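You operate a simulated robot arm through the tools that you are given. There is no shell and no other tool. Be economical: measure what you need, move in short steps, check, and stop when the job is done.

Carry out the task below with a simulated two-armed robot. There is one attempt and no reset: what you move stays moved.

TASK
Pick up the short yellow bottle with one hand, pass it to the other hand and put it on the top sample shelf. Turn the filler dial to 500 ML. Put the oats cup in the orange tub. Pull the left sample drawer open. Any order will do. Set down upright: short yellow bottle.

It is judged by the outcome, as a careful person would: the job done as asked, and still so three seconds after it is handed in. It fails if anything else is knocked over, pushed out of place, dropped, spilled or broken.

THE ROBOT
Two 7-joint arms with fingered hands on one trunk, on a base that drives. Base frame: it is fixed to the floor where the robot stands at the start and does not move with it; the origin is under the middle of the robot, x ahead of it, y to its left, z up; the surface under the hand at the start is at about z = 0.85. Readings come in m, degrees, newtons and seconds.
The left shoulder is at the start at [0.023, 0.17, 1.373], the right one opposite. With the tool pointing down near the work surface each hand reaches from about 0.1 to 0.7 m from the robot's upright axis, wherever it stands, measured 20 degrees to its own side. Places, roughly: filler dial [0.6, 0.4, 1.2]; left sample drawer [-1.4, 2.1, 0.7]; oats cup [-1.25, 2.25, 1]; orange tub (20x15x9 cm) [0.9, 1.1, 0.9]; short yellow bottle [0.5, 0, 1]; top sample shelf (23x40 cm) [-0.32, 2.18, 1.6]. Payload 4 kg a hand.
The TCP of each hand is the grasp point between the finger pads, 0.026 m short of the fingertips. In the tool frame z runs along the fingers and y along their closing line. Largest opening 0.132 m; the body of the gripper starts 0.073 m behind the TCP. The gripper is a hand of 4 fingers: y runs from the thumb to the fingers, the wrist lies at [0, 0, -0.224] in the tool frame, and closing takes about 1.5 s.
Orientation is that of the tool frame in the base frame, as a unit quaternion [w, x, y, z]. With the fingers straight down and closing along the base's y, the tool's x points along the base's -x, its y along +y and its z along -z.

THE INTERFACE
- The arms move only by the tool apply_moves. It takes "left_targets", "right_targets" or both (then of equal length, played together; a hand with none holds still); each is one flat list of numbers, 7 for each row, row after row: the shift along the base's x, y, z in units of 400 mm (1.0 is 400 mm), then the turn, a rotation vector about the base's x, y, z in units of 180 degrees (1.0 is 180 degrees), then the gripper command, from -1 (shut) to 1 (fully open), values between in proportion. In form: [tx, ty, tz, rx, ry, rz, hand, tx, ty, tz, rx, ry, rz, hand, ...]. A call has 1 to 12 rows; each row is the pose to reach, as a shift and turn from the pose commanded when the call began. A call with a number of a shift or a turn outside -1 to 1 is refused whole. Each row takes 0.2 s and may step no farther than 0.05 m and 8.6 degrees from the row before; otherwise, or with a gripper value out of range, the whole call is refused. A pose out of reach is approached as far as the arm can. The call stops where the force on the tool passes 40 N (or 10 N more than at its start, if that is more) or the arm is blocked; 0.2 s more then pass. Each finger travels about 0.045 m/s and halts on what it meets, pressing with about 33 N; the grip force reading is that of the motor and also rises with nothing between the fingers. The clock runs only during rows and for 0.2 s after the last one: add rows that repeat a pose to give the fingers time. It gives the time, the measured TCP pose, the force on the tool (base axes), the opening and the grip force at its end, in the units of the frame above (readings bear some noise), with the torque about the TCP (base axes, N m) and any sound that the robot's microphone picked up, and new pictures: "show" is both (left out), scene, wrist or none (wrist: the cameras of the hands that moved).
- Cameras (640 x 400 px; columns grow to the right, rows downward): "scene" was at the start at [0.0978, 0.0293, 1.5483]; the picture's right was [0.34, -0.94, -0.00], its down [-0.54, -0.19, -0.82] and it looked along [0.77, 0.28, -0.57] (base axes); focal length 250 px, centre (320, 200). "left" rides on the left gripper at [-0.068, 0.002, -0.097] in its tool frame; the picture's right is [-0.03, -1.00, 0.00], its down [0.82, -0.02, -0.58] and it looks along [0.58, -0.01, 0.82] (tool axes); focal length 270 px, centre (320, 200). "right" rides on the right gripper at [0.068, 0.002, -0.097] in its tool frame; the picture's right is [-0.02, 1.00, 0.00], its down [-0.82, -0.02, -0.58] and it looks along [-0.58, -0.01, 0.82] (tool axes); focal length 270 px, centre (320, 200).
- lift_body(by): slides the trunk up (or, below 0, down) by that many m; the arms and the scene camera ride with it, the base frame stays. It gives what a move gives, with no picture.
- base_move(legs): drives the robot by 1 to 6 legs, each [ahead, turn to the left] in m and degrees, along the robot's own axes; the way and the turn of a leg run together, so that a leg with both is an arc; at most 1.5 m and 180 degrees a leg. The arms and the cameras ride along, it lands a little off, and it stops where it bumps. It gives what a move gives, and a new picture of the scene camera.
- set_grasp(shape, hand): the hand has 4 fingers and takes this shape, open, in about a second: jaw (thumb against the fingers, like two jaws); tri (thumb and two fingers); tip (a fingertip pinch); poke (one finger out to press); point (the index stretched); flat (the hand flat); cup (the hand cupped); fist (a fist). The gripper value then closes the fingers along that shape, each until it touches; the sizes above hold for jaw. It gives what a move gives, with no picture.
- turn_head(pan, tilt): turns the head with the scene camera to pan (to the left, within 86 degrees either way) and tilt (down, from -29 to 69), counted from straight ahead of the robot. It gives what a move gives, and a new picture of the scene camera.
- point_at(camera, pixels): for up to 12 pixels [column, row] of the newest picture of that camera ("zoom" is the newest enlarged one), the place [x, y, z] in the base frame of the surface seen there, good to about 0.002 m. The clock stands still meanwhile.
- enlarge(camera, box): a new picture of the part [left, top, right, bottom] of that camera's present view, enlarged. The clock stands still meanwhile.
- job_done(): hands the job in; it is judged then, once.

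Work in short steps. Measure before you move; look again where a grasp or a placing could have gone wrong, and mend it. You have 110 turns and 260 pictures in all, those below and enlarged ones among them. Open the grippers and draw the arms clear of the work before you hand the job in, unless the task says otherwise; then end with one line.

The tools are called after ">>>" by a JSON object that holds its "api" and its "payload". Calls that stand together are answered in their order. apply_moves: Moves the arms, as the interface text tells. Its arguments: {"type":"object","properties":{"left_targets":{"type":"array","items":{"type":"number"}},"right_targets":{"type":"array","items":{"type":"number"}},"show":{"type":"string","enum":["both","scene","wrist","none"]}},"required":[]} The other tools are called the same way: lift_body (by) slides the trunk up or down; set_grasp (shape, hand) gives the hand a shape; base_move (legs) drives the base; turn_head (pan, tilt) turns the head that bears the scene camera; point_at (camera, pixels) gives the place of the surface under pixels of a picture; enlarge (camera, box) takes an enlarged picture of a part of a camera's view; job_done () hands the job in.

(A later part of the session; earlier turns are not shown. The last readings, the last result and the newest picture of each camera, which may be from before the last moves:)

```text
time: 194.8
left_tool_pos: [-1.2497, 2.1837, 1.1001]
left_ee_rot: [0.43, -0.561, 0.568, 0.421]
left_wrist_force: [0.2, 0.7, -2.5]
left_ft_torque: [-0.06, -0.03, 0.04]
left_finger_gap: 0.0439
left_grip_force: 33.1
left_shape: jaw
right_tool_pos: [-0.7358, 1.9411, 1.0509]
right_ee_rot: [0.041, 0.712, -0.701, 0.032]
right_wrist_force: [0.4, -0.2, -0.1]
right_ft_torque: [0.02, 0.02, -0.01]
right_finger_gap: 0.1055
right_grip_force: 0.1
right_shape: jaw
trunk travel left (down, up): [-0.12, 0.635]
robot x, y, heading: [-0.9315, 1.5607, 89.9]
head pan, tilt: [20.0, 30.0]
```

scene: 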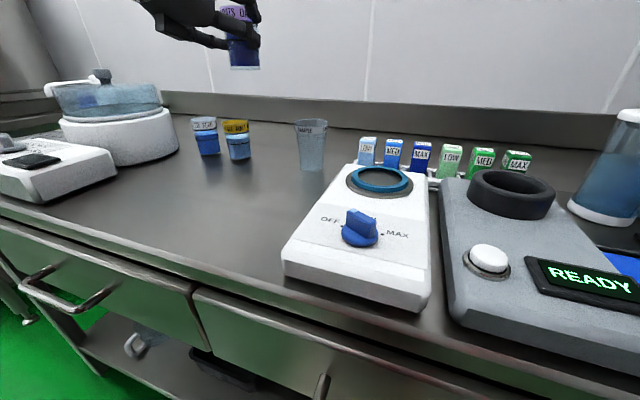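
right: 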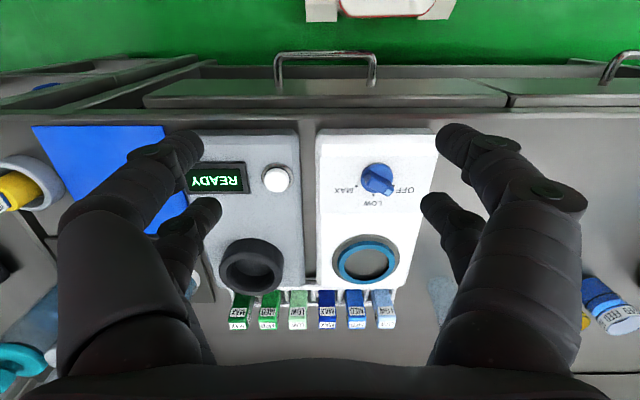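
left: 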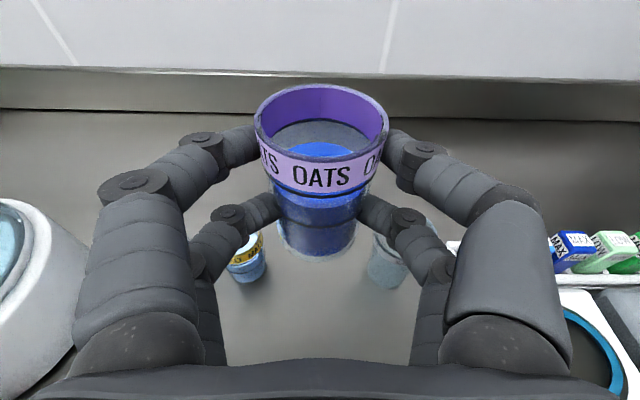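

The cup is lifted and its neighbours are undisturbed. I'll tuck the left arm (retract, yaw +30°), raise the trunk, back away and turn toward the orange tub.

>>> {"api": "apply_moves", "payload": {"left_targets": [0, -0.05, 0.01, 0, 0, 0.028, -1, 0, -0.1, 0.02, 0, 0, 0.056, -1, 0, -0.15, 0.03, 0, 0, 0.083, -1, 0, -0.2, 0.03, 0, 0, 0.111, -1, 0, -0.25, 0.03, 0, 0, 0.139, -1, 0, -0.3, 0.03, 0, 0, 0.1667, -1], "show": "none"}}

>>> {"api": "lift_body", "payload": {"by": 0.4}}

>>> {"api": "base_move", "payload": {"legs": [[-0.42, 0], [0, -44], [0, -44]]}}

```text
time: 196.2
left_tool_pos: [-1.2498, 2.0621, 1.114]
left_ee_rot: [-0.306, 0.689, -0.403, -0.519]
left_wrist_force: [-0.5, -0.4, -2.4]
left_ft_torque: [0.0, -0.05, -0.01]
left_finger_gap: 0.0437
left_grip_force: 32.8
left_shape: jaw
right_tool_pos: [-0.7347, 1.9404, 1.0506]
right_ee_rot: [0.042, 0.711, -0.701, 0.031]
right_wrist_force: [-0.3, 0.5, -0.8]
right_ft_torque: [0.04, -0.01, 0.0]
right_finger_gap: 0.1056
right_grip_force: 0.1
right_shape: jaw
trunk travel left (down, up): [-0.12, 0.635]
robot x, y, heading: [-0.9379, 1.5625, 89.6]
head pan, tilt: [20.0, 30.0]
```

```text
time: 200.0
left_tool_pos: [-1.2502, 2.0617, 1.5136]
left_ee_rot: [-0.307, 0.689, -0.403, -0.519]
left_wrist_force: [0.5, -0.8, -1.7]
left_ft_torque: [-0.04, -0.05, -0.01]
left_finger_gap: 0.0436
left_grip_force: 33.0
left_shape: jaw
right_tool_pos: [-0.7358, 1.9421, 1.4503]
right_ee_rot: [0.042, 0.711, -0.701, 0.031]
right_wrist_force: [-0.2, -0.2, -0.4]
right_ft_torque: [0.01, 0.0, 0.01]
right_finger_gap: 0.1057
right_grip_force: 0.0
right_shape: jaw
trunk travel left (down, up): [-0.52, 0.235]
robot x, y, heading: [-0.933, 1.5627, 89.8]
head pan, tilt: [20.0, 30.0]
```

```text
time: 204.8
left_tool_pos: [-0.8409, 1.7217, 1.5131]
left_ee_rot: [0.47, -0.501, 0.622, 0.375]
left_wrist_force: [0.2, -0.1, -1.1]
left_ft_torque: [-0.1, 0.04, 0.03]
left_finger_gap: 0.0427
left_grip_force: 32.9
left_shape: jaw
right_tool_pos: [-0.5353, 1.2904, 1.4514]
right_ee_rot: [-0.051, -0.417, 0.908, -0.014]
right_wrist_force: [0.0, 0.3, -0.6]
right_ft_torque: [0.01, 0.06, 0.0]
right_finger_gap: 0.1057
right_grip_force: 0.1
right_shape: jaw
trunk travel left (down, up): [-0.52, 0.235]
robot x, y, heading: [-0.9622, 1.163, 48.0]
head pan, tilt: [20.0, 30.0]
stopped in leg 2: the robot was blocked; the commanded pose is now the measured one
```

scene: 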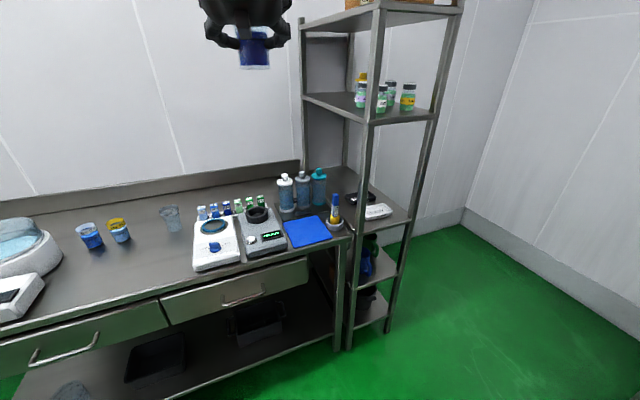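

The turn is usable (in-place turns tend to stop early). I'll use arc legs to head toward the gap near the table's left end.

>>> {"api": "base_move", "payload": {"legs": [[0.3, -55], [0.62, 0], [0, 62]]}}

```text
time: 208.2
left_tool_pos: [-0.1663, 1.4969, 1.5142]
left_ee_rot: [0.587, -0.168, 0.783, 0.122]
left_wrist_force: [-0.5, 0.6, -1.3]
left_ft_torque: [-0.06, 0.1, 0.06]
left_finger_gap: 0.041
left_grip_force: 33.1
left_shape: jaw
right_tool_pos: [-0.337, 0.9967, 1.452]
right_ee_rot: [-0.049, 0.038, 0.998, 0.009]
right_wrist_force: [0.6, -0.6, -0.9]
right_ft_torque: [0.03, 0.06, 0.01]
right_finger_gap: 0.1053
right_grip_force: 0.1
right_shape: jaw
trunk travel left (down, up): [-0.52, 0.235]
robot x, y, heading: [-0.6888, 1.3046, -6.1]
head pan, tilt: [20.0, 30.0]
stopped in leg 2: the robot was blocked; the commanded pose is now the measured one
```

scene: 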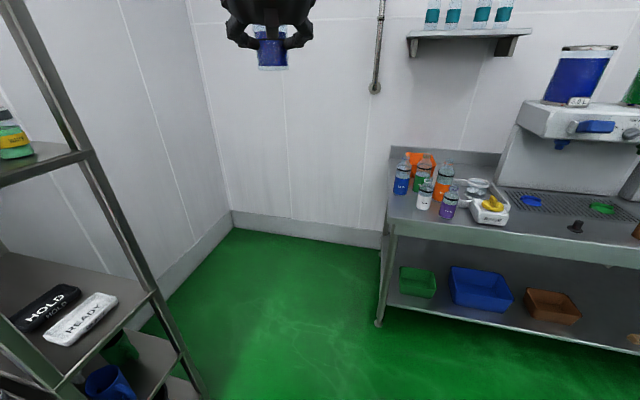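

I'm aligned at heading −6° with a clear way ahead. I'll continue forward and then turn left.

>>> {"api": "base_move", "payload": {"legs": [[0.62, 0], [0, 62]]}}

```text
time: 215.2
left_tool_pos: [0.0016, 1.7943, 1.5136]
left_ee_rot: [0.443, -0.545, 0.586, 0.405]
left_wrist_force: [-0.9, 0.5, -2.7]
left_ft_torque: [-0.07, -0.02, -0.03]
left_finger_gap: 0.0404
left_grip_force: 32.8
left_shape: jaw
right_tool_pos: [0.362, 1.4091, 1.4543]
right_ee_rot: [-0.046, -0.479, 0.876, -0.02]
right_wrist_force: [0.0, 0.3, 1.1]
right_ft_torque: [-0.05, -0.09, -0.04]
right_finger_gap: 0.1057
right_grip_force: 0.2
right_shape: jaw
trunk travel left (down, up): [-0.52, 0.235]
robot x, y, heading: [-0.0256, 1.2127, 55.5]
head pan, tilt: [20.0, 30.0]
stopped in leg 2: the robot was blocked; the commanded pose is now the measured one
```

scene: 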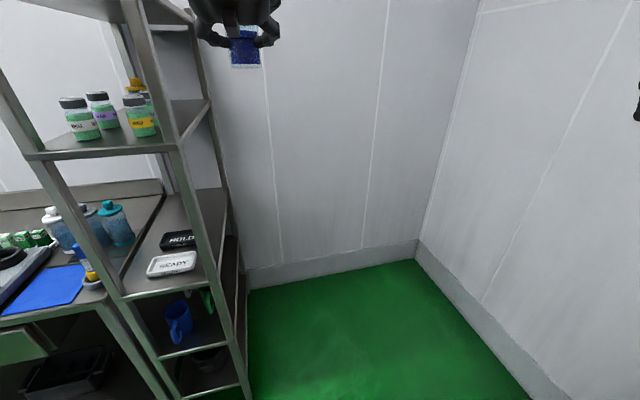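

Good line into the gap. I'll go forward and start turning right toward the table end.

>>> {"api": "base_move", "payload": {"legs": [[0.62, 0], [0, -65]]}}

>>> {"api": "base_move", "payload": {"legs": [[0, -60]]}}

>>> {"api": "turn_head", "payload": {"pan": 15, "tilt": 35}}

```text
time: 221.6
left_tool_pos: [0.8498, 1.9636, 1.508]
left_ee_rot: [0.579, -0.167, 0.789, 0.119]
left_wrist_force: [4.6, -0.3, -10.6]
left_ft_torque: [0.15, -0.19, 0.13]
left_finger_gap: 0.0332
left_grip_force: 32.9
left_shape: jaw
right_tool_pos: [0.6806, 1.4646, 1.4551]
right_ee_rot: [-0.048, 0.036, 0.998, 0.008]
right_wrist_force: [-0.7, 0.6, 1.4]
right_ft_torque: [-0.07, -0.04, -0.02]
right_finger_gap: 0.1057
right_grip_force: 0.1
right_shape: jaw
trunk travel left (down, up): [-0.52, 0.235]
robot x, y, heading: [0.3265, 1.7745, -5.4]
head pan, tilt: [20.0, 30.0]
stopped in leg 2: the robot was blocked; the commanded pose is now the measured one
```

scene: 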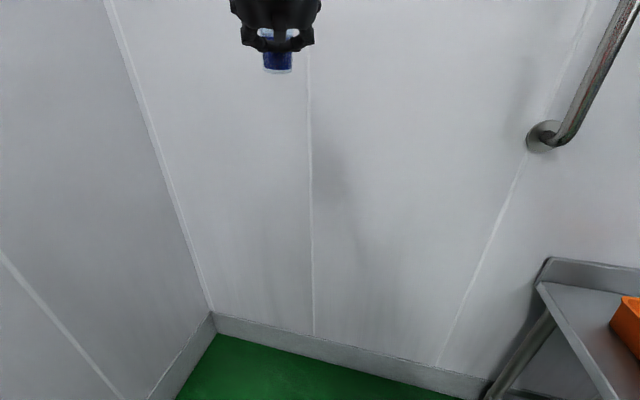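

```text
time: 224.6
left_tool_pos: [0.7922, 1.4549, 1.5074]
left_ee_rot: [0.57, 0.212, 0.778, -0.157]
left_wrist_force: [1.8, -3.0, -6.6]
left_ft_torque: [-0.04, -0.17, 0.08]
left_finger_gap: 0.0325
left_grip_force: 32.8
left_shape: jaw
right_tool_pos: [0.2873, 1.3042, 1.4561]
right_ee_rot: [-0.042, 0.488, 0.871, 0.028]
right_wrist_force: [1.2, 0.5, -0.3]
right_ft_torque: [-0.01, 0.09, 0.04]
right_finger_gap: 0.1058
right_grip_force: 0.0
right_shape: jaw
trunk travel left (down, up): [-0.52, 0.235]
robot x, y, heading: [0.3681, 1.7954, -62.0]
head pan, tilt: [20.0, 30.0]
stopped in leg 1: the robot was blocked; the commanded pose is now the measured one
```

scene: 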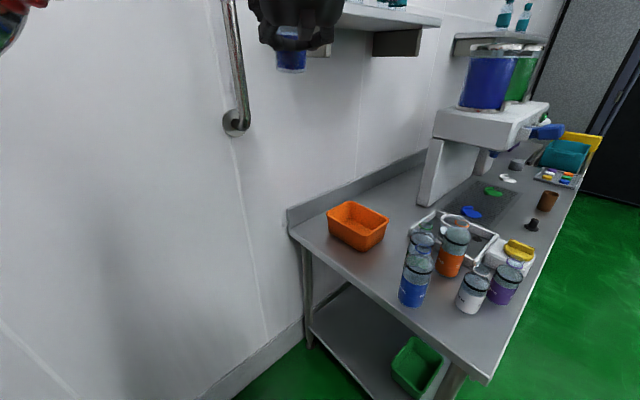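

```text
time: 225.3
left_tool_pos: [0.7928, 1.4577, 1.5122]
left_ee_rot: [0.574, 0.209, 0.775, -0.16]
left_wrist_force: [-0.2, -0.6, -2.5]
left_ft_torque: [0.06, 0.07, 0.03]
left_finger_gap: 0.0328
left_grip_force: 33.1
left_shape: jaw
right_tool_pos: [0.2875, 1.3058, 1.4555]
right_ee_rot: [-0.042, 0.488, 0.871, 0.03]
right_wrist_force: [0.1, -0.2, 0.2]
right_ft_torque: [0.03, -0.02, -0.02]
right_finger_gap: 0.1058
right_grip_force: 0.1
right_shape: jaw
trunk travel left (down, up): [-0.52, 0.235]
robot x, y, heading: [0.3716, 1.7966, -61.9]
head pan, tilt: [15.0, 35.0]
```

scene: 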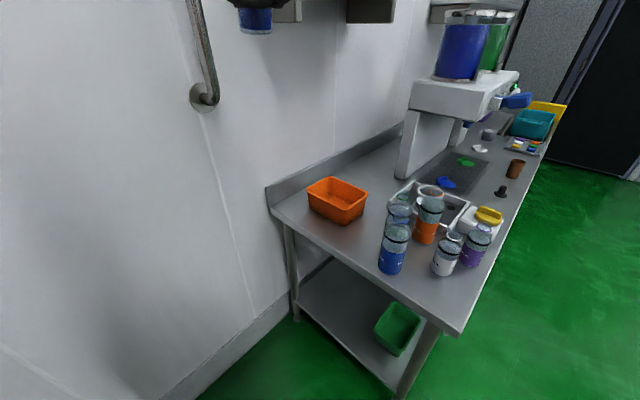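

The tub is clearly visible at (338,200). I'll measure it and check the cup in the left wrist camera.

>>> {"api": "point_at", "payload": {"camera": "scene", "pixels": [[307, 190], [330, 178], [367, 192], [343, 212], [340, 205], [330, 190], [350, 195], [343, 224], [392, 232], [330, 62]]}}

>>> {"api": "apply_moves", "payload": {"left_targets": [0, 0, 0, 0, 0, 0, -1], "show": "wrist"}}

```text
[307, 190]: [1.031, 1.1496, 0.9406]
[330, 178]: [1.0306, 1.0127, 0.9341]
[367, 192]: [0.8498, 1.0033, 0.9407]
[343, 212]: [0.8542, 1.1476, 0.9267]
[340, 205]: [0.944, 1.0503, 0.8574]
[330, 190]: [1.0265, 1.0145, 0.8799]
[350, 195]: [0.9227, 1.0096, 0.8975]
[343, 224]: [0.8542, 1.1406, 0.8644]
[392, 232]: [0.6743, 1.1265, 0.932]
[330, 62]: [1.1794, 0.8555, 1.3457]
```

```text
time: 225.7
left_tool_pos: [0.7909, 1.4571, 1.5132]
left_ee_rot: [0.574, 0.209, 0.776, -0.16]
left_wrist_force: [0.4, -0.3, -2.3]
left_ft_torque: [0.04, 0.11, 0.01]
left_finger_gap: 0.0327
left_grip_force: 32.6
left_shape: jaw
right_tool_pos: [0.2866, 1.3049, 1.4553]
right_ee_rot: [-0.042, 0.489, 0.871, 0.029]
right_wrist_force: [0.6, -0.4, 0.5]
right_ft_torque: [-0.02, 0.02, 0.02]
right_finger_gap: 0.1054
right_grip_force: 0.1
right_shape: jaw
trunk travel left (down, up): [-0.52, 0.235]
robot x, y, heading: [0.3695, 1.7966, -61.9]
head pan, tilt: [15.0, 35.0]
```

left: 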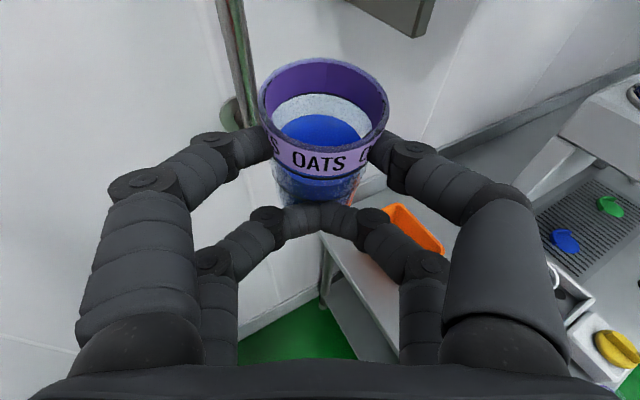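

The tub spans x 0.85–1.03, y 1.00–1.15, rim z 0.94, floor 0.857. The cup is still held, leaning slightly toward the palm. I'll drive forward 16 cm, then swing the hand over the tub at a safe height.

>>> {"api": "base_move", "payload": {"legs": [[0.16, 0]]}}

>>> {"api": "apply_moves", "payload": {"left_targets": [0.025, -0.08, -0.05, 0, 0, -0.038, -1, 0.05, -0.16, -0.1, 0, 0, -0.076, -1, 0.075, -0.24, -0.16, 0, 0, -0.114, -1, 0.1, -0.32, -0.22, 0, 0, -0.152, -1, 0.125, -0.4, -0.29, 0, 0, -0.19, -1, 0.15, -0.48, -0.35, 0, 0, -0.228, -1, 0.175, -0.555, -0.4, 0, 0, -0.267, -1]}}

```text
time: 227.1
left_tool_pos: [0.8666, 1.3152, 1.5128]
left_ee_rot: [0.574, 0.21, 0.776, -0.16]
left_wrist_force: [0.6, -0.4, -3.3]
left_ft_torque: [0.05, 0.09, 0.01]
left_finger_gap: 0.0328
left_grip_force: 33.3
left_shape: jaw
right_tool_pos: [0.362, 1.1621, 1.4552]
right_ee_rot: [-0.043, 0.489, 0.871, 0.029]
right_wrist_force: [-0.4, -1.0, -0.4]
right_ft_torque: [-0.01, -0.01, 0.02]
right_finger_gap: 0.1057
right_grip_force: 0.1
right_shape: jaw
trunk travel left (down, up): [-0.52, 0.235]
robot x, y, heading: [0.444, 1.6539, -62.0]
head pan, tilt: [15.0, 35.0]
```

scene: 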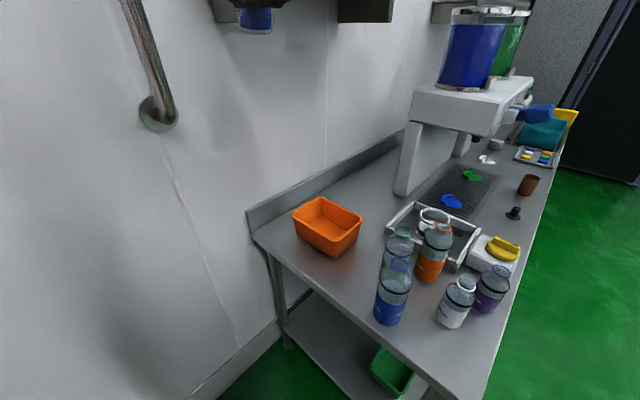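

```text
time: 228.7
left_tool_pos: [0.9389, 1.0903, 1.3512]
left_ee_rot: [0.458, 0.507, 0.623, -0.38]
left_wrist_force: [1.5, -0.5, -1.5]
left_ft_torque: [0.1, 0.02, 0.01]
left_finger_gap: 0.0328
left_grip_force: 33.0
left_shape: jaw
right_tool_pos: [0.3638, 1.1605, 1.4551]
right_ee_rot: [-0.042, 0.489, 0.871, 0.029]
right_wrist_force: [0.0, -0.3, -0.2]
right_ft_torque: [0.04, 0.02, -0.02]
right_finger_gap: 0.1056
right_grip_force: 0.1
right_shape: jaw
trunk travel left (down, up): [-0.52, 0.235]
robot x, y, heading: [0.4446, 1.6524, -62.3]
head pan, tilt: [15.0, 35.0]
```

scene: 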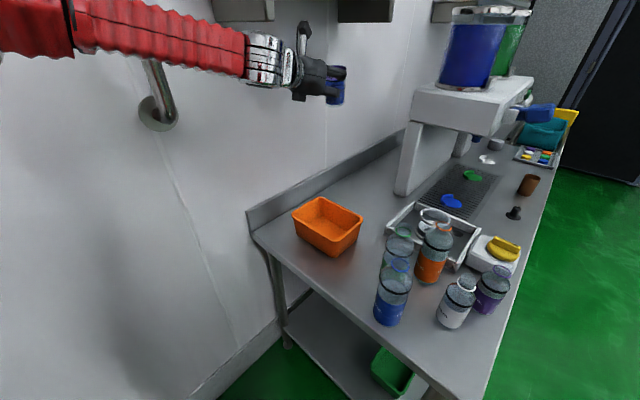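
left: 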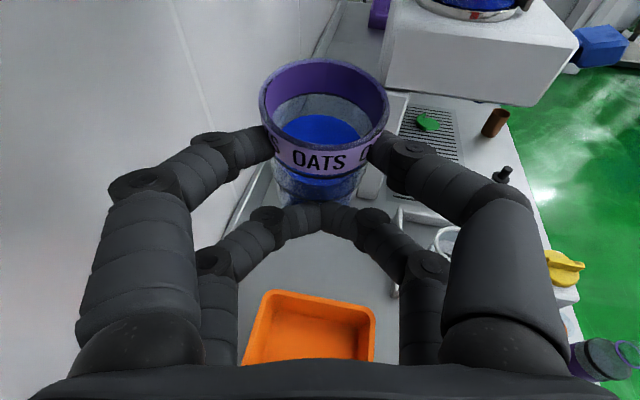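

The hand is over the tub area. I'll measure the cup, pitch the hand 20° down (which also straightens the cup) and lower to z≈1.10.

>>> {"api": "point_at", "payload": {"camera": "left", "pixels": [[322, 172], [322, 195], [325, 66], [266, 120], [386, 120]]}}

>>> {"api": "apply_moves", "payload": {"left_targets": [0, 0, -0.1, 0.0218, 0.0039, 0, -1, 0, 0, -0.21, 0.0436, 0.0077, 0, -1, 0, 0, -0.32, 0.0654, 0.0116, 0, -1, 0, 0, -0.42, 0.0872, 0.0154, 0, -1, 0, 0, -0.52, 0.109, 0.0193, 0, -1, 0, 0, -0.626, 0.109, 0.0193, 0, -1]}}

>>> {"api": "enlarge", "payload": {"camera": "scene", "box": [260, 100, 420, 260]}}

```text
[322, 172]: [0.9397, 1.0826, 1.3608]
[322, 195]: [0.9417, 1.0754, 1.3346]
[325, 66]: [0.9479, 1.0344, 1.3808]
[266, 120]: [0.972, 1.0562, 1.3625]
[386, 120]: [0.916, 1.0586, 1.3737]
```

```text
time: 230.1
left_tool_pos: [0.9396, 1.1063, 1.1063]
left_ee_rot: [0.346, 0.566, 0.692, -0.284]
left_wrist_force: [-0.1, -0.1, -2.1]
left_ft_torque: [0.07, 0.0, -0.02]
left_finger_gap: 0.0328
left_grip_force: 33.1
left_shape: jaw
left hand out of reach, approached as far as the arm can: row 6
right_tool_pos: [0.3638, 1.1637, 1.4563]
right_ee_rot: [-0.042, 0.489, 0.871, 0.028]
right_wrist_force: [0.3, -0.7, 0.9]
right_ft_torque: [0.0, 0.0, -0.02]
right_finger_gap: 0.1057
right_grip_force: 0.1
right_shape: jaw
trunk travel left (down, up): [-0.52, 0.235]
robot x, y, heading: [0.4441, 1.6528, -62.1]
head pan, tilt: [15.0, 35.0]
```

scene: 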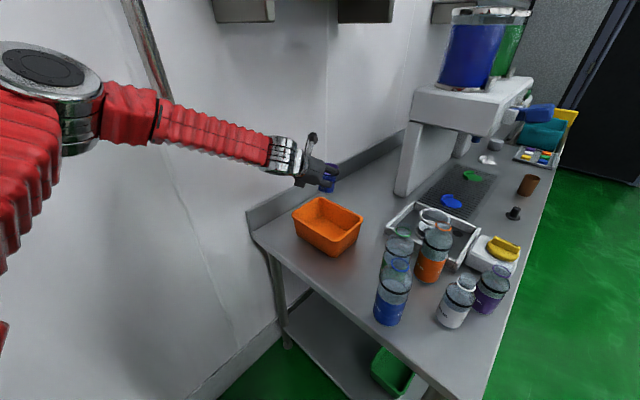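
left: 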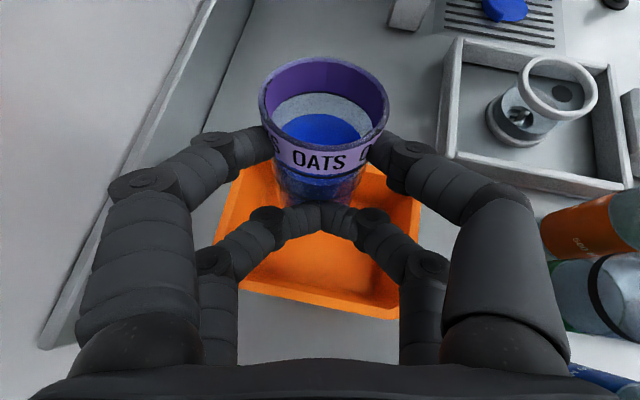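

```text
2.50 times, centred on (340, 180) of scene
```

zoom: 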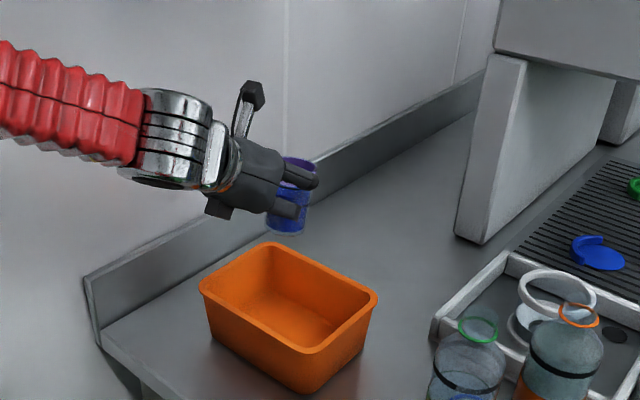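

The cup is now nearly upright directly over the tub. Lowering the trunk 16 cm will bring it straight down into it.

>>> {"api": "lift_body", "payload": {"by": -0.155}}

>>> {"api": "apply_moves", "payload": {"left_targets": [0, 0, 0, 0, 0, 0, -1]}}

>>> {"api": "enlarge", "payload": {"camera": "scene", "box": [260, 100, 420, 260]}}

```text
time: 231.9
left_tool_pos: [0.9383, 1.1044, 0.9536]
left_ee_rot: [0.347, 0.566, 0.692, -0.284]
left_wrist_force: [0.7, 0.3, -1.8]
left_ft_torque: [0.06, 0.0, -0.02]
left_finger_gap: 0.0325
left_grip_force: 32.6
left_shape: jaw
right_tool_pos: [0.36, 1.1635, 1.3]
right_ee_rot: [-0.042, 0.489, 0.871, 0.029]
right_wrist_force: [0.5, 0.8, -0.2]
right_ft_torque: [0.0, 0.0, -0.01]
right_finger_gap: 0.1053
right_grip_force: 0.2
right_shape: jaw
trunk travel left (down, up): [-0.365, 0.39]
robot x, y, heading: [0.4429, 1.6542, -62.2]
head pan, tilt: [15.0, 35.0]
```

```text
time: 232.3
left_tool_pos: [0.9377, 1.1045, 0.953]
left_ee_rot: [0.347, 0.566, 0.693, -0.283]
left_wrist_force: [0.0, 0.4, -2.3]
left_ft_torque: [0.05, 0.03, 0.03]
left_finger_gap: 0.0325
left_grip_force: 33.2
left_shape: jaw
right_tool_pos: [0.3619, 1.1632, 1.3005]
right_ee_rot: [-0.042, 0.489, 0.871, 0.03]
right_wrist_force: [0.1, 0.6, -0.6]
right_ft_torque: [0.03, 0.03, 0.01]
right_finger_gap: 0.1053
right_grip_force: 0.1
right_shape: jaw
trunk travel left (down, up): [-0.365, 0.39]
robot x, y, heading: [0.4458, 1.6575, -62.2]
head pan, tilt: [15.0, 35.0]
```

scene: 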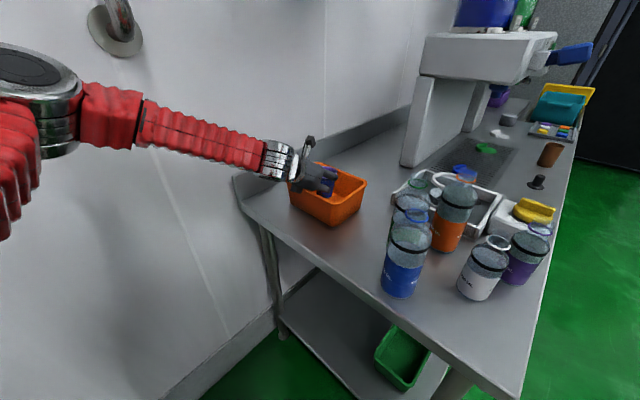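
left: 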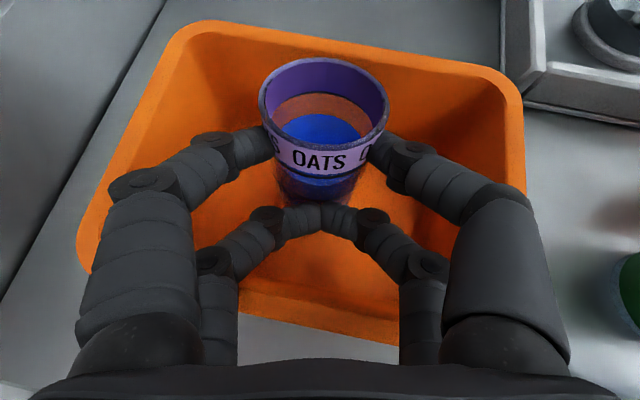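

```text
2.50 times, centred on (340, 180) of scene
```

zoom: 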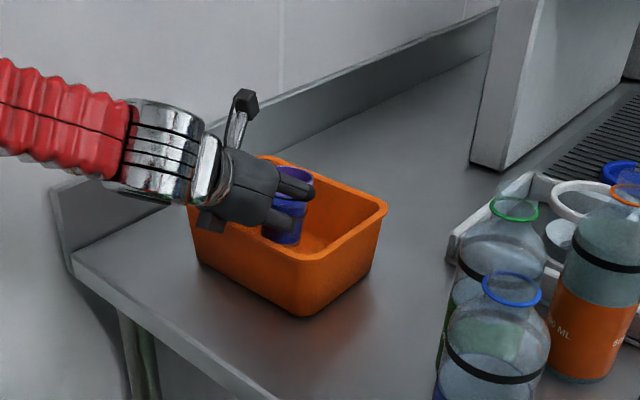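

The cup is inside the tub with its base just above the floor. I'll lower the last bit and open the fingers gently.

>>> {"api": "apply_moves", "payload": {"left_targets": [0, -0.01, -0.012, 0, 0, 0, -1, 0, -0.02, -0.024, 0, 0, 0, -1, 0, -0.02, -0.036, 0, 0, 0, -1, 0, -0.02, -0.045, 0, 0, 0, -1], "show": "none"}}

>>> {"api": "apply_moves", "payload": {"left_targets": [0, 0, 0, 0, 0, 0, -0.6, 0, 0, 0, 0, 0, 0, -0.45, 0, 0, 0, 0, 0, 0, -0.3, 0, 0, 0, 0, 0, 0, -0.15, 0, 0, 0, 0, 0, 0, -0.02, 0, 0, 0, 0, 0, 0, -0.02]}}

```text
time: 233.3
left_tool_pos: [0.9372, 1.0957, 0.9377]
left_ee_rot: [0.349, 0.566, 0.691, -0.284]
left_wrist_force: [0.5, -1.9, 10.7]
left_ft_torque: [0.71, -0.4, -0.1]
left_finger_gap: 0.0329
left_grip_force: 32.6
left_shape: jaw
right_tool_pos: [0.361, 1.1643, 1.3018]
right_ee_rot: [-0.041, 0.489, 0.871, 0.029]
right_wrist_force: [0.2, -0.2, 0.0]
right_ft_torque: [-0.02, -0.01, 0.0]
right_finger_gap: 0.1056
right_grip_force: 0.0
right_shape: jaw
trunk travel left (down, up): [-0.365, 0.39]
robot x, y, heading: [0.4441, 1.6527, -62.1]
head pan, tilt: [15.0, 35.0]
```

```text
time: 234.7
left_tool_pos: [0.9366, 1.0972, 0.9344]
left_ee_rot: [0.347, 0.566, 0.693, -0.283]
left_wrist_force: [-1.4, -1.4, 4.2]
left_ft_torque: [0.24, -0.12, 0.02]
left_finger_gap: 0.0641
left_grip_force: 0.0
left_shape: jaw
right_tool_pos: [0.3619, 1.1634, 1.3004]
right_ee_rot: [-0.042, 0.489, 0.871, 0.03]
right_wrist_force: [0.0, -0.3, -0.7]
right_ft_torque: [-0.01, -0.01, -0.02]
right_finger_gap: 0.1055
right_grip_force: 0.1
right_shape: jaw
trunk travel left (down, up): [-0.365, 0.39]
robot x, y, heading: [0.446, 1.653, -62.3]
head pan, tilt: [15.0, 35.0]
```

scene: 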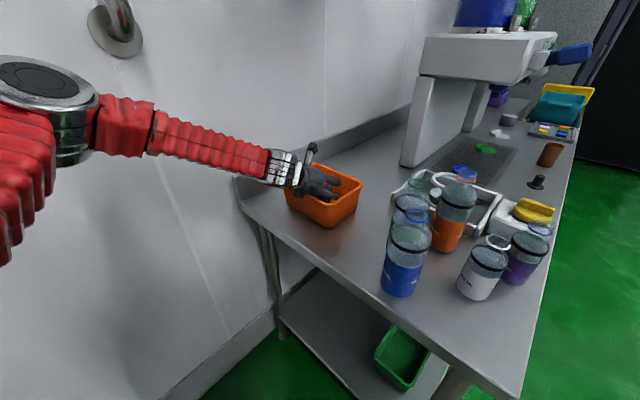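
left: 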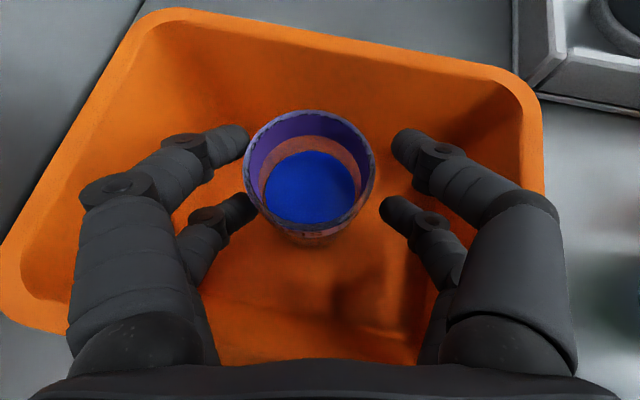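

The oats cup stands upright in the tub. I'll retreat the hand up and back, raise the trunk, then back off and turn toward the exit.

>>> {"api": "apply_moves", "payload": {"left_targets": [0, 0.01, 0.04, 0, 0, 0, -0.02, -0.01, 0.06, 0.1, 0, 0, 0, -0.02, -0.02, 0.14, 0.17, 0, 0, 0, -0.02, -0.03, 0.22, 0.25, 0, 0, 0, -0.02, -0.03, 0.25, 0.36, 0, 0, 0, -0.02], "show": "scene"}}

>>> {"api": "lift_body", "payload": {"by": 0.2}}

>>> {"api": "base_move", "payload": {"legs": [[-0.16, 0], [0, -64]]}}

```text
time: 235.9
left_tool_pos: [0.9251, 1.1981, 1.0805]
left_ee_rot: [0.347, 0.566, 0.692, -0.283]
left_wrist_force: [-0.2, 0.4, 0.1]
left_ft_torque: [0.01, -0.03, -0.01]
left_finger_gap: 0.0642
left_grip_force: 0.0
left_shape: jaw
right_tool_pos: [0.3609, 1.1642, 1.3012]
right_ee_rot: [-0.042, 0.489, 0.871, 0.029]
right_wrist_force: [-0.3, 0.0, 0.2]
right_ft_torque: [0.01, -0.04, -0.01]
right_finger_gap: 0.1057
right_grip_force: 0.1
right_shape: jaw
trunk travel left (down, up): [-0.365, 0.39]
robot x, y, heading: [0.4448, 1.6554, -62.0]
head pan, tilt: [15.0, 35.0]
```

scene: 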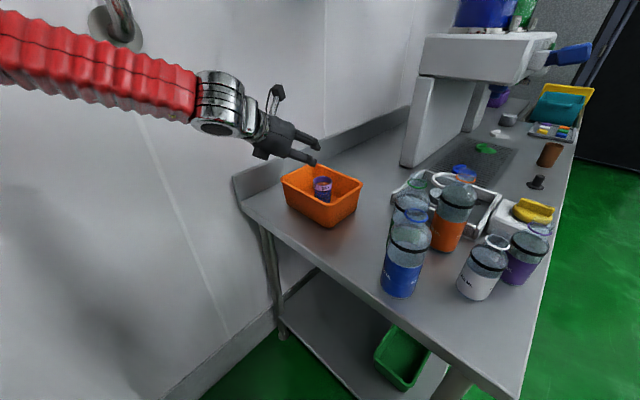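

```text
time: 238.1
left_tool_pos: [0.926, 1.1962, 1.2782]
left_ee_rot: [0.347, 0.566, 0.692, -0.283]
left_wrist_force: [-0.3, -0.4, 0.1]
left_ft_torque: [0.0, 0.03, -0.01]
left_finger_gap: 0.0639
left_grip_force: 0.1
left_shape: jaw
right_tool_pos: [0.3613, 1.1631, 1.5005]
right_ee_rot: [-0.041, 0.489, 0.871, 0.029]
right_wrist_force: [0.4, -0.3, -0.1]
right_ft_torque: [-0.01, 0.0, 0.02]
right_finger_gap: 0.1057
right_grip_force: 0.0
right_shape: jaw
trunk travel left (down, up): [-0.565, 0.19]
robot x, y, heading: [0.4477, 1.6554, -62.4]
head pan, tilt: [15.0, 35.0]
```

```text
time: 241.8
left_tool_pos: [0.34, 1.1398, 1.2792]
left_ee_rot: [0.198, 0.802, 0.395, -0.401]
left_wrist_force: [0.6, 0.2, -0.1]
left_ft_torque: [-0.03, 0.05, 0.0]
left_finger_gap: 0.0646
left_grip_force: 0.0
left_shape: jaw
right_tool_pos: [-0.0553, 1.5452, 1.5003]
right_ee_rot: [-0.025, 0.806, 0.59, 0.042]
right_wrist_force: [-0.1, 0.9, -0.3]
right_ft_torque: [-0.04, -0.02, 0.0]
right_finger_gap: 0.1056
right_grip_force: 0.1
right_shape: jaw
trunk travel left (down, up): [-0.565, 0.19]
robot x, y, heading: [0.4163, 1.7897, -111.3]
head pan, tilt: [15.0, 35.0]
stopped in leg 2: the robot was blocked; the commanded pose is now the measured one
```

scene: 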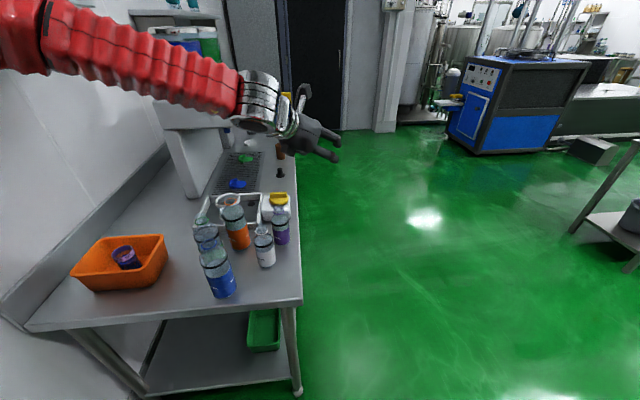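

The cup is safely in the tub. I'll drive out between the rack and the table end with a short arc, a straight leg and a turn toward −x.

>>> {"api": "base_move", "payload": {"legs": [[0.15, -18]]}}

>>> {"api": "base_move", "payload": {"legs": [[0.95, 0]]}}

>>> {"api": "base_move", "payload": {"legs": [[0, -51]]}}

```text
time: 243.4
left_tool_pos: [0.062, 1.0672, 1.2789]
left_ee_rot: [0.132, 0.855, 0.262, -0.427]
left_wrist_force: [0.3, -0.2, -0.5]
left_ft_torque: [0.02, -0.06, 0.03]
left_finger_gap: 0.0646
left_grip_force: 0.0
left_shape: jaw
right_tool_pos: [-0.1849, 1.5763, 1.5004]
right_ee_rot: [-0.018, 0.89, 0.454, 0.047]
right_wrist_force: [-1.0, 0.5, -0.4]
right_ft_torque: [-0.03, -0.06, -0.01]
right_finger_gap: 0.1056
right_grip_force: 0.0
right_shape: jaw
trunk travel left (down, up): [-0.565, 0.19]
robot x, y, heading: [0.3469, 1.6539, -129.4]
head pan, tilt: [15.0, 35.0]
```

scene: 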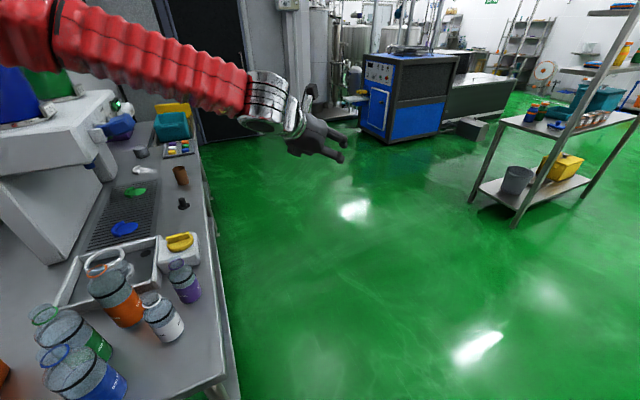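

```text
time: 248.3
left_tool_pos: [-0.5225, 0.336, 1.2801]
left_ee_rot: [0.133, 0.854, 0.266, -0.428]
left_wrist_force: [-0.6, 0.4, -0.1]
left_ft_torque: [-0.01, 0.01, -0.03]
left_finger_gap: 0.0647
left_grip_force: 0.1
left_shape: jaw
right_tool_pos: [-0.7734, 0.8421, 1.5017]
right_ee_rot: [-0.019, 0.888, 0.458, 0.047]
right_wrist_force: [-0.4, 1.2, -0.5]
right_ft_torque: [-0.03, -0.02, 0.04]
right_finger_gap: 0.1058
right_grip_force: 0.2
right_shape: jaw
trunk travel left (down, up): [-0.565, 0.19]
robot x, y, heading: [-0.2465, 0.9278, -129.0]
head pan, tilt: [15.0, 35.0]
```

scene: 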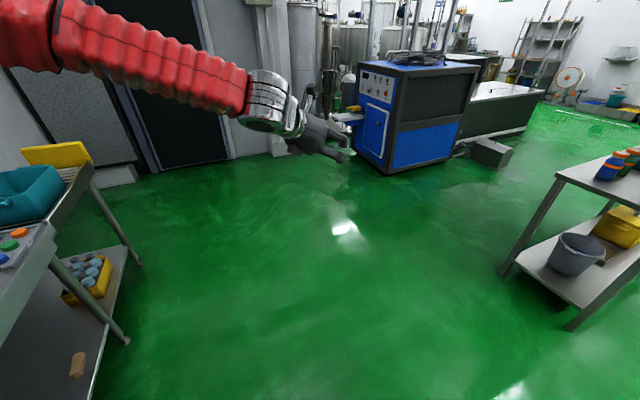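

```text
time: 250.9
left_tool_pos: [-0.8634, 0.6972, 1.2779]
left_ee_rot: [-0.04, 0.892, -0.076, -0.445]
left_wrist_force: [-0.2, -0.6, 0.1]
left_ft_torque: [0.08, 0.01, -0.04]
left_finger_gap: 0.0646
left_grip_force: 0.0
left_shape: jaw
right_tool_pos: [-0.6858, 1.2336, 1.5028]
right_ee_rot: [0.0, 0.995, 0.087, 0.049]
right_wrist_force: [1.1, -0.4, 0.3]
right_ft_torque: [0.01, -0.01, 0.01]
right_finger_gap: 0.1056
right_grip_force: 0.0
right_shape: jaw
trunk travel left (down, up): [-0.565, 0.19]
robot x, y, heading: [-0.247, 0.8862, -174.8]
head pan, tilt: [15.0, 35.0]
stopped in leg 1: the robot was blocked; the commanded pose is now the measured one
```

scene: 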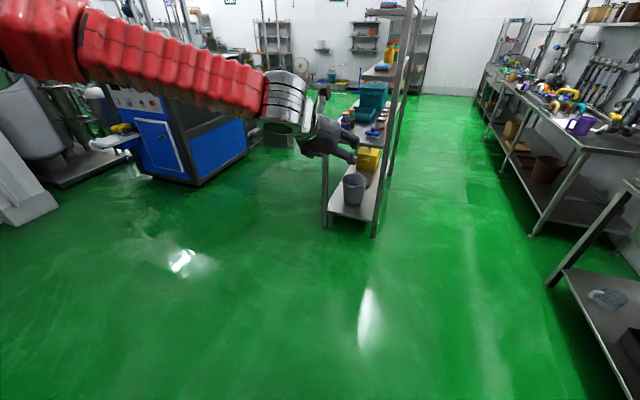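

I'm clear of the gap. I'll drive along the front of the sample table and turn to face the left drawer.

>>> {"api": "base_move", "payload": {"legs": [[0.86, 0]]}}

>>> {"api": "base_move", "payload": {"legs": [[0, -50]]}}

>>> {"api": "base_move", "payload": {"legs": [[0, -45]]}}

>>> {"api": "lift_body", "payload": {"by": -0.3}}

```text
time: 255.7
left_tool_pos: [-1.7429, 0.6268, 1.28]
left_ee_rot: [-0.043, 0.891, -0.082, -0.445]
left_wrist_force: [0.2, 0.6, 0.1]
left_ft_torque: [-0.05, 0.01, 0.01]
left_finger_gap: 0.0645
left_grip_force: 0.1
left_shape: jaw
right_tool_pos: [-1.5597, 1.162, 1.5046]
right_ee_rot: [-0.001, 0.996, 0.081, 0.049]
right_wrist_force: [-1.0, -0.1, -0.1]
right_ft_torque: [0.03, -0.02, -0.01]
right_finger_gap: 0.1053
right_grip_force: 0.1
right_shape: jaw
trunk travel left (down, up): [-0.565, 0.19]
robot x, y, heading: [-1.1232, 0.8066, -175.1]
head pan, tilt: [15.0, 35.0]
```

scene: 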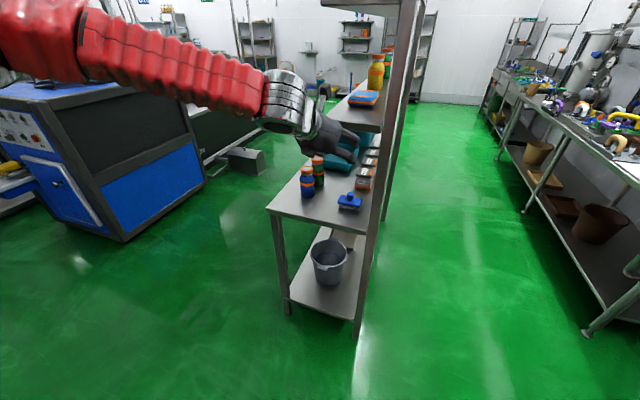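

```text
time: 258.4
left_tool_pos: [-1.6829, 1.1319, 1.2809]
left_ee_rot: [-0.217, 0.787, -0.426, -0.39]
left_wrist_force: [-0.4, -0.4, -1.1]
left_ft_torque: [0.1, 0.02, -0.06]
left_finger_gap: 0.0645
left_grip_force: 0.0
left_shape: jaw
right_tool_pos: [-1.1674, 1.3684, 1.5053]
right_ee_rot: [0.019, 0.946, -0.319, 0.047]
right_wrist_force: [-0.8, -0.1, 0.6]
right_ft_torque: [0.02, -0.03, 0.01]
right_finger_gap: 0.1056
right_grip_force: 0.1
right_shape: jaw
trunk travel left (down, up): [-0.565, 0.19]
robot x, y, heading: [-1.1486, 0.7752, 137.0]
head pan, tilt: [15.0, 35.0]
stopped in leg 1: the robot was blocked; the commanded pose is now the measured one
```

scene: 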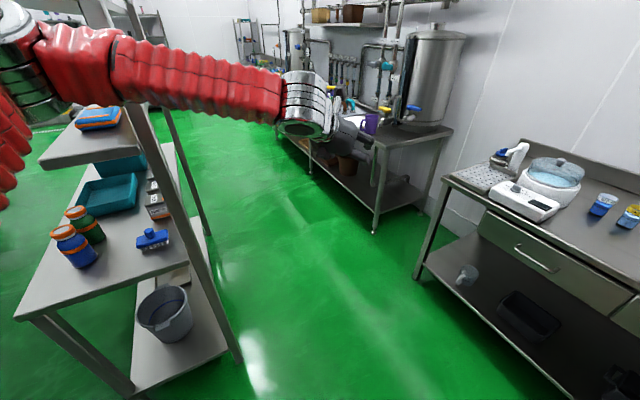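

```text
time: 260.6
left_tool_pos: [-1.3806, 1.3766, 1.2842]
left_ee_rot: [0.323, -0.62, 0.645, 0.309]
left_wrist_force: [0.1, -0.4, -0.6]
left_ft_torque: [0.02, -0.01, 0.01]
left_finger_gap: 0.0645
left_grip_force: 0.1
left_shape: jaw
right_tool_pos: [-0.8264, 1.2699, 1.5038]
right_ee_rot: [0.027, 0.805, -0.592, 0.034]
right_wrist_force: [-0.4, 0.4, 0.1]
right_ft_torque: [0.0, 0.02, 0.0]
right_finger_gap: 0.1058
right_grip_force: 0.1
right_shape: jaw
trunk travel left (down, up): [-0.565, 0.19]
robot x, y, heading: [-1.1848, 0.7717, 100.9]
head pan, tilt: [15.0, 35.0]
stopped in leg 1: the robot was blocked; the commanded pose is now the measured one
```

scene: 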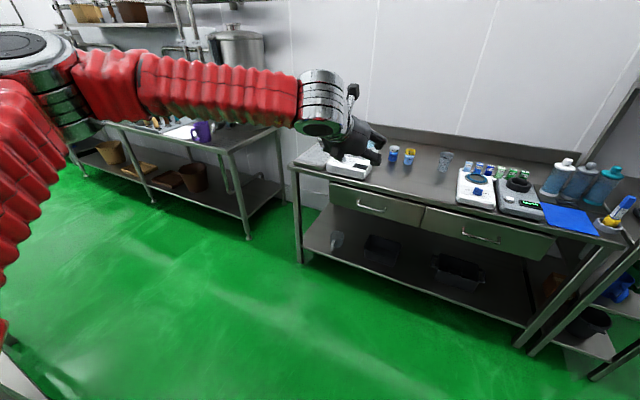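

```text
time: 263.6
left_tool_pos: [-1.382, 1.3769, 0.9829]
left_ee_rot: [0.324, -0.62, 0.644, 0.31]
left_wrist_force: [-0.3, -0.1, 0.5]
left_ft_torque: [0.03, -0.02, -0.01]
left_finger_gap: 0.0645
left_grip_force: 0.0
left_shape: jaw
right_tool_pos: [-0.8379, 1.3238, 1.1455]
right_ee_rot: [0.071, 0.801, -0.589, 0.083]
right_wrist_force: [-0.4, 0.5, 0.3]
right_ft_torque: [0.05, -0.01, -0.02]
right_finger_gap: 0.1058
right_grip_force: 0.1
right_shape: jaw
trunk travel left (down, up): [-0.265, 0.49]
robot x, y, heading: [-1.1836, 0.7727, 100.9]
head pan, tilt: [15.0, 35.0]
```

I'm facing the table at (−1.18, 0.77). I'll arc closer in front of the left drawer, then re-orient the left hand (pointing forward, jaws closing vertically) down to handle height.

>>> {"api": "base_move", "payload": {"legs": [[0.22, -22], [0.21, 11]]}}

>>> {"api": "turn_head", "payload": {"pan": 15, "tilt": 40}}

>>> {"api": "apply_moves", "payload": {"left_targets": [-0.04, -0.054, 0, 0.0127, 0.0359, -0.0126, 0, -0.08, -0.108, 0, 0.0255, 0.0718, -0.0252, 0, -0.12, -0.162, 0, 0.0382, 0.1077, -0.0379, 0, -0.16, -0.217, 0, 0.0509, 0.1436, -0.0505, 0, -0.2, -0.271, 0, 0.0637, 0.1795, -0.0631, 0, -0.24, -0.325, 0, 0.0764, 0.2154, -0.0757, 0, -0.28, -0.325, -0.09, 0.0891, 0.2513, -0.0883, 0, -0.32, -0.325, -0.18, 0.1019, 0.2872, -0.1009, 0, -0.36, -0.325, -0.28, 0.1146, 0.3231, -0.1136, 0, -0.4, -0.325, -0.38, 0.1273, 0.359, -0.1262, 0, -0.44, -0.325, -0.48, 0.1401, 0.3949, -0.1388, 0, -0.48, -0.325, -0.575, 0.1528, 0.4308, -0.1514, 0]}}

```text
time: 266.6
left_tool_pos: [-1.2401, 1.834, 0.9809]
left_ee_rot: [0.351, -0.555, 0.702, 0.275]
left_wrist_force: [0.0, 1.0, -0.1]
left_ft_torque: [-0.03, 0.0, -0.03]
left_finger_gap: 0.0648
left_grip_force: 0.1
left_shape: jaw
right_tool_pos: [-0.7166, 1.6768, 1.1435]
right_ee_rot: [0.079, 0.74, -0.664, 0.078]
right_wrist_force: [-0.4, -0.2, 0.6]
right_ft_torque: [-0.04, -0.04, 0.0]
right_finger_gap: 0.1055
right_grip_force: 0.1
right_shape: jaw
trunk travel left (down, up): [-0.265, 0.49]
robot x, y, heading: [-1.1593, 1.1985, 89.7]
head pan, tilt: [15.0, 35.0]
```

scene: 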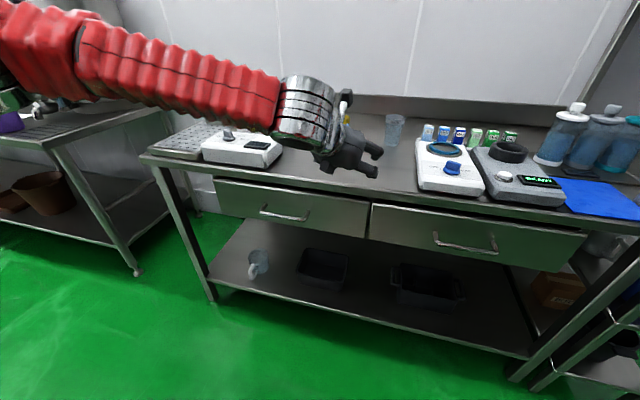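

```text
time: 267.2
left_tool_pos: [-1.2394, 1.8339, 0.9832]
left_ee_rot: [0.352, -0.554, 0.703, 0.275]
left_wrist_force: [0.0, -0.2, 0.0]
left_ft_torque: [0.0, -0.01, 0.0]
left_finger_gap: 0.0646
left_grip_force: 0.1
left_shape: jaw
right_tool_pos: [-0.7155, 1.6741, 1.1452]
right_ee_rot: [0.079, 0.74, -0.664, 0.076]
right_wrist_force: [0.4, 0.1, 0.6]
right_ft_torque: [-0.01, -0.01, 0.01]
right_finger_gap: 0.1054
right_grip_force: 0.0
right_shape: jaw
trunk travel left (down, up): [-0.265, 0.49]
robot x, y, heading: [-1.161, 1.2024, 90.0]
head pan, tilt: [15.0, 40.0]
```

scene: 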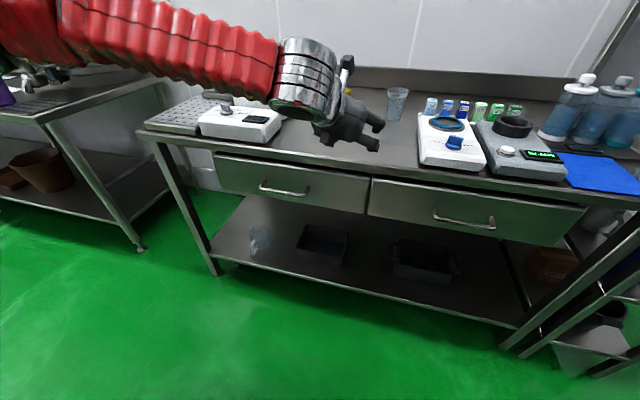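

```text
time: 269.8
left_tool_pos: [-1.4244, 1.7497, 0.9452]
left_ee_rot: [0.005, -0.006, 0.816, 0.578]
left_wrist_force: [0.3, -0.6, 0.3]
left_ft_torque: [-0.01, -0.01, -0.06]
left_finger_gap: 0.0656
left_grip_force: 0.2
left_shape: jaw
left hand out of reach, approached as far as the arm can: row 6, 7, 8, 9, 10, 11, 12
right_tool_pos: [-0.7181, 1.6729, 1.147]
right_ee_rot: [0.077, 0.74, -0.664, 0.076]
right_wrist_force: [-0.3, 0.2, 1.1]
right_ft_torque: [0.04, -0.06, 0.02]
right_finger_gap: 0.1058
right_grip_force: 0.0
right_shape: jaw
trunk travel left (down, up): [-0.265, 0.49]
robot x, y, heading: [-1.1567, 1.2016, 89.8]
head pan, tilt: [15.0, 40.0]
```

scene: 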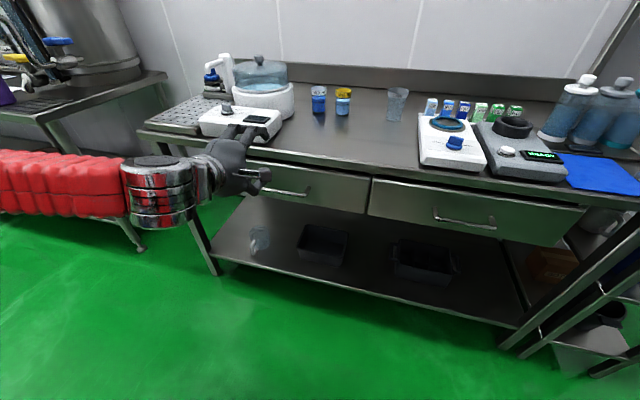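
left: 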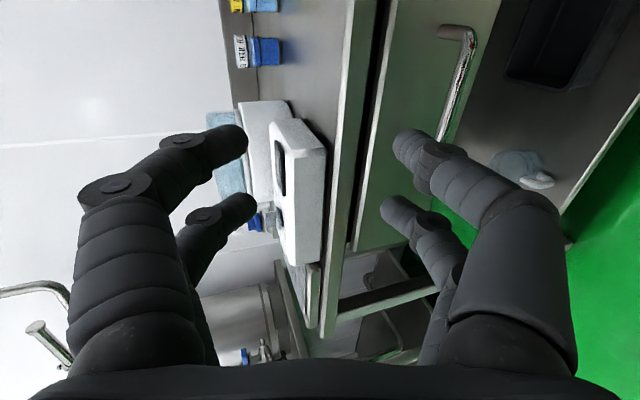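

The orientation is right and only the height is lacking. I'll measure the handle and lower the trunk 20 cm to bring the hand to handle level.

>>> {"api": "point_at", "payload": {"camera": "scene", "pixels": [[285, 192], [297, 194], [308, 192], [320, 190], [340, 205]]}}

>>> {"api": "point_at", "payload": {"camera": "left", "pixels": [[463, 70], [455, 100], [445, 130], [465, 40], [420, 60]]}}

>>> {"api": "lift_body", "payload": {"by": -0.2}}

>>> {"api": "apply_moves", "payload": {"left_targets": [0, 0, 0, 0, 0, 0, 0]}}

```text
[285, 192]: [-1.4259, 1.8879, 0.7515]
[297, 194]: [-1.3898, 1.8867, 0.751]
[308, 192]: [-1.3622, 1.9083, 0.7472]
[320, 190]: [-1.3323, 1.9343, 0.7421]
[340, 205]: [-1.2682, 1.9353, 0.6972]
```

```text
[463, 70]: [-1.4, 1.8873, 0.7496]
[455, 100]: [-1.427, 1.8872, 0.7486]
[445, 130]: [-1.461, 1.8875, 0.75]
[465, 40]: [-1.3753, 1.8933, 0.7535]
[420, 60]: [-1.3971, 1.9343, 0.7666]
```

```text
time: 272.0
left_tool_pos: [-1.419, 1.7756, 0.6087]
left_ee_rot: [0.004, -0.006, 0.89, 0.456]
left_wrist_force: [-0.3, -0.6, 0.2]
left_ft_torque: [0.01, 0.01, 0.01]
left_finger_gap: 0.0658
left_grip_force: 0.1
left_shape: jaw
right_tool_pos: [-0.7159, 1.7492, 0.8393]
right_ee_rot: [0.17, 0.725, -0.649, 0.158]
right_wrist_force: [0.7, 0.4, 0.1]
right_ft_torque: [0.03, 0.01, 0.02]
right_finger_gap: 0.1053
right_grip_force: 0.1
right_shape: jaw
trunk travel left (down, up): [-0.065, 0.69]
robot x, y, heading: [-1.156, 1.2033, 90.1]
head pan, tilt: [15.0, 40.0]
```

```text
time: 272.4
left_tool_pos: [-1.4184, 1.7757, 0.6077]
left_ee_rot: [0.004, -0.007, 0.889, 0.457]
left_wrist_force: [0.3, -0.5, 0.0]
left_ft_torque: [-0.03, -0.03, 0.02]
left_finger_gap: 0.0657
left_grip_force: 0.0
left_shape: jaw
right_tool_pos: [-0.7157, 1.7502, 0.8373]
right_ee_rot: [0.172, 0.724, -0.649, 0.159]
right_wrist_force: [0.6, 0.8, 0.4]
right_ft_torque: [0.0, 0.0, 0.04]
right_finger_gap: 0.1056
right_grip_force: 0.1
right_shape: jaw
trunk travel left (down, up): [-0.065, 0.69]
robot x, y, heading: [-1.1587, 1.1969, 89.8]
head pan, tilt: [15.0, 40.0]
```

scene: 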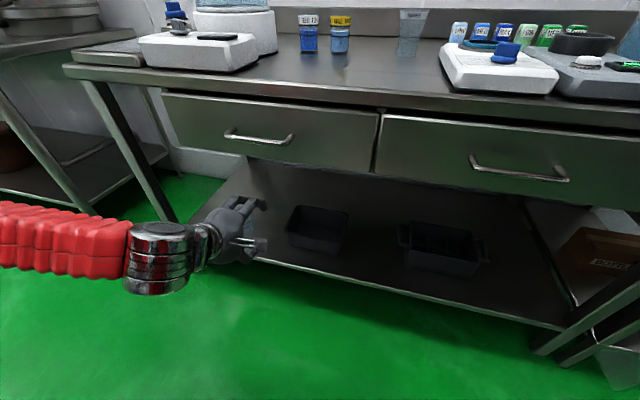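
left: 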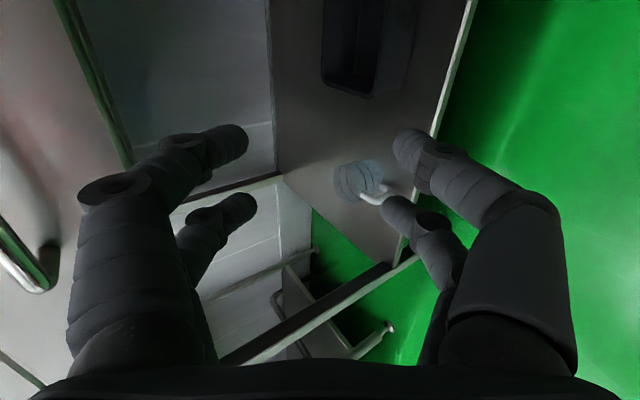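

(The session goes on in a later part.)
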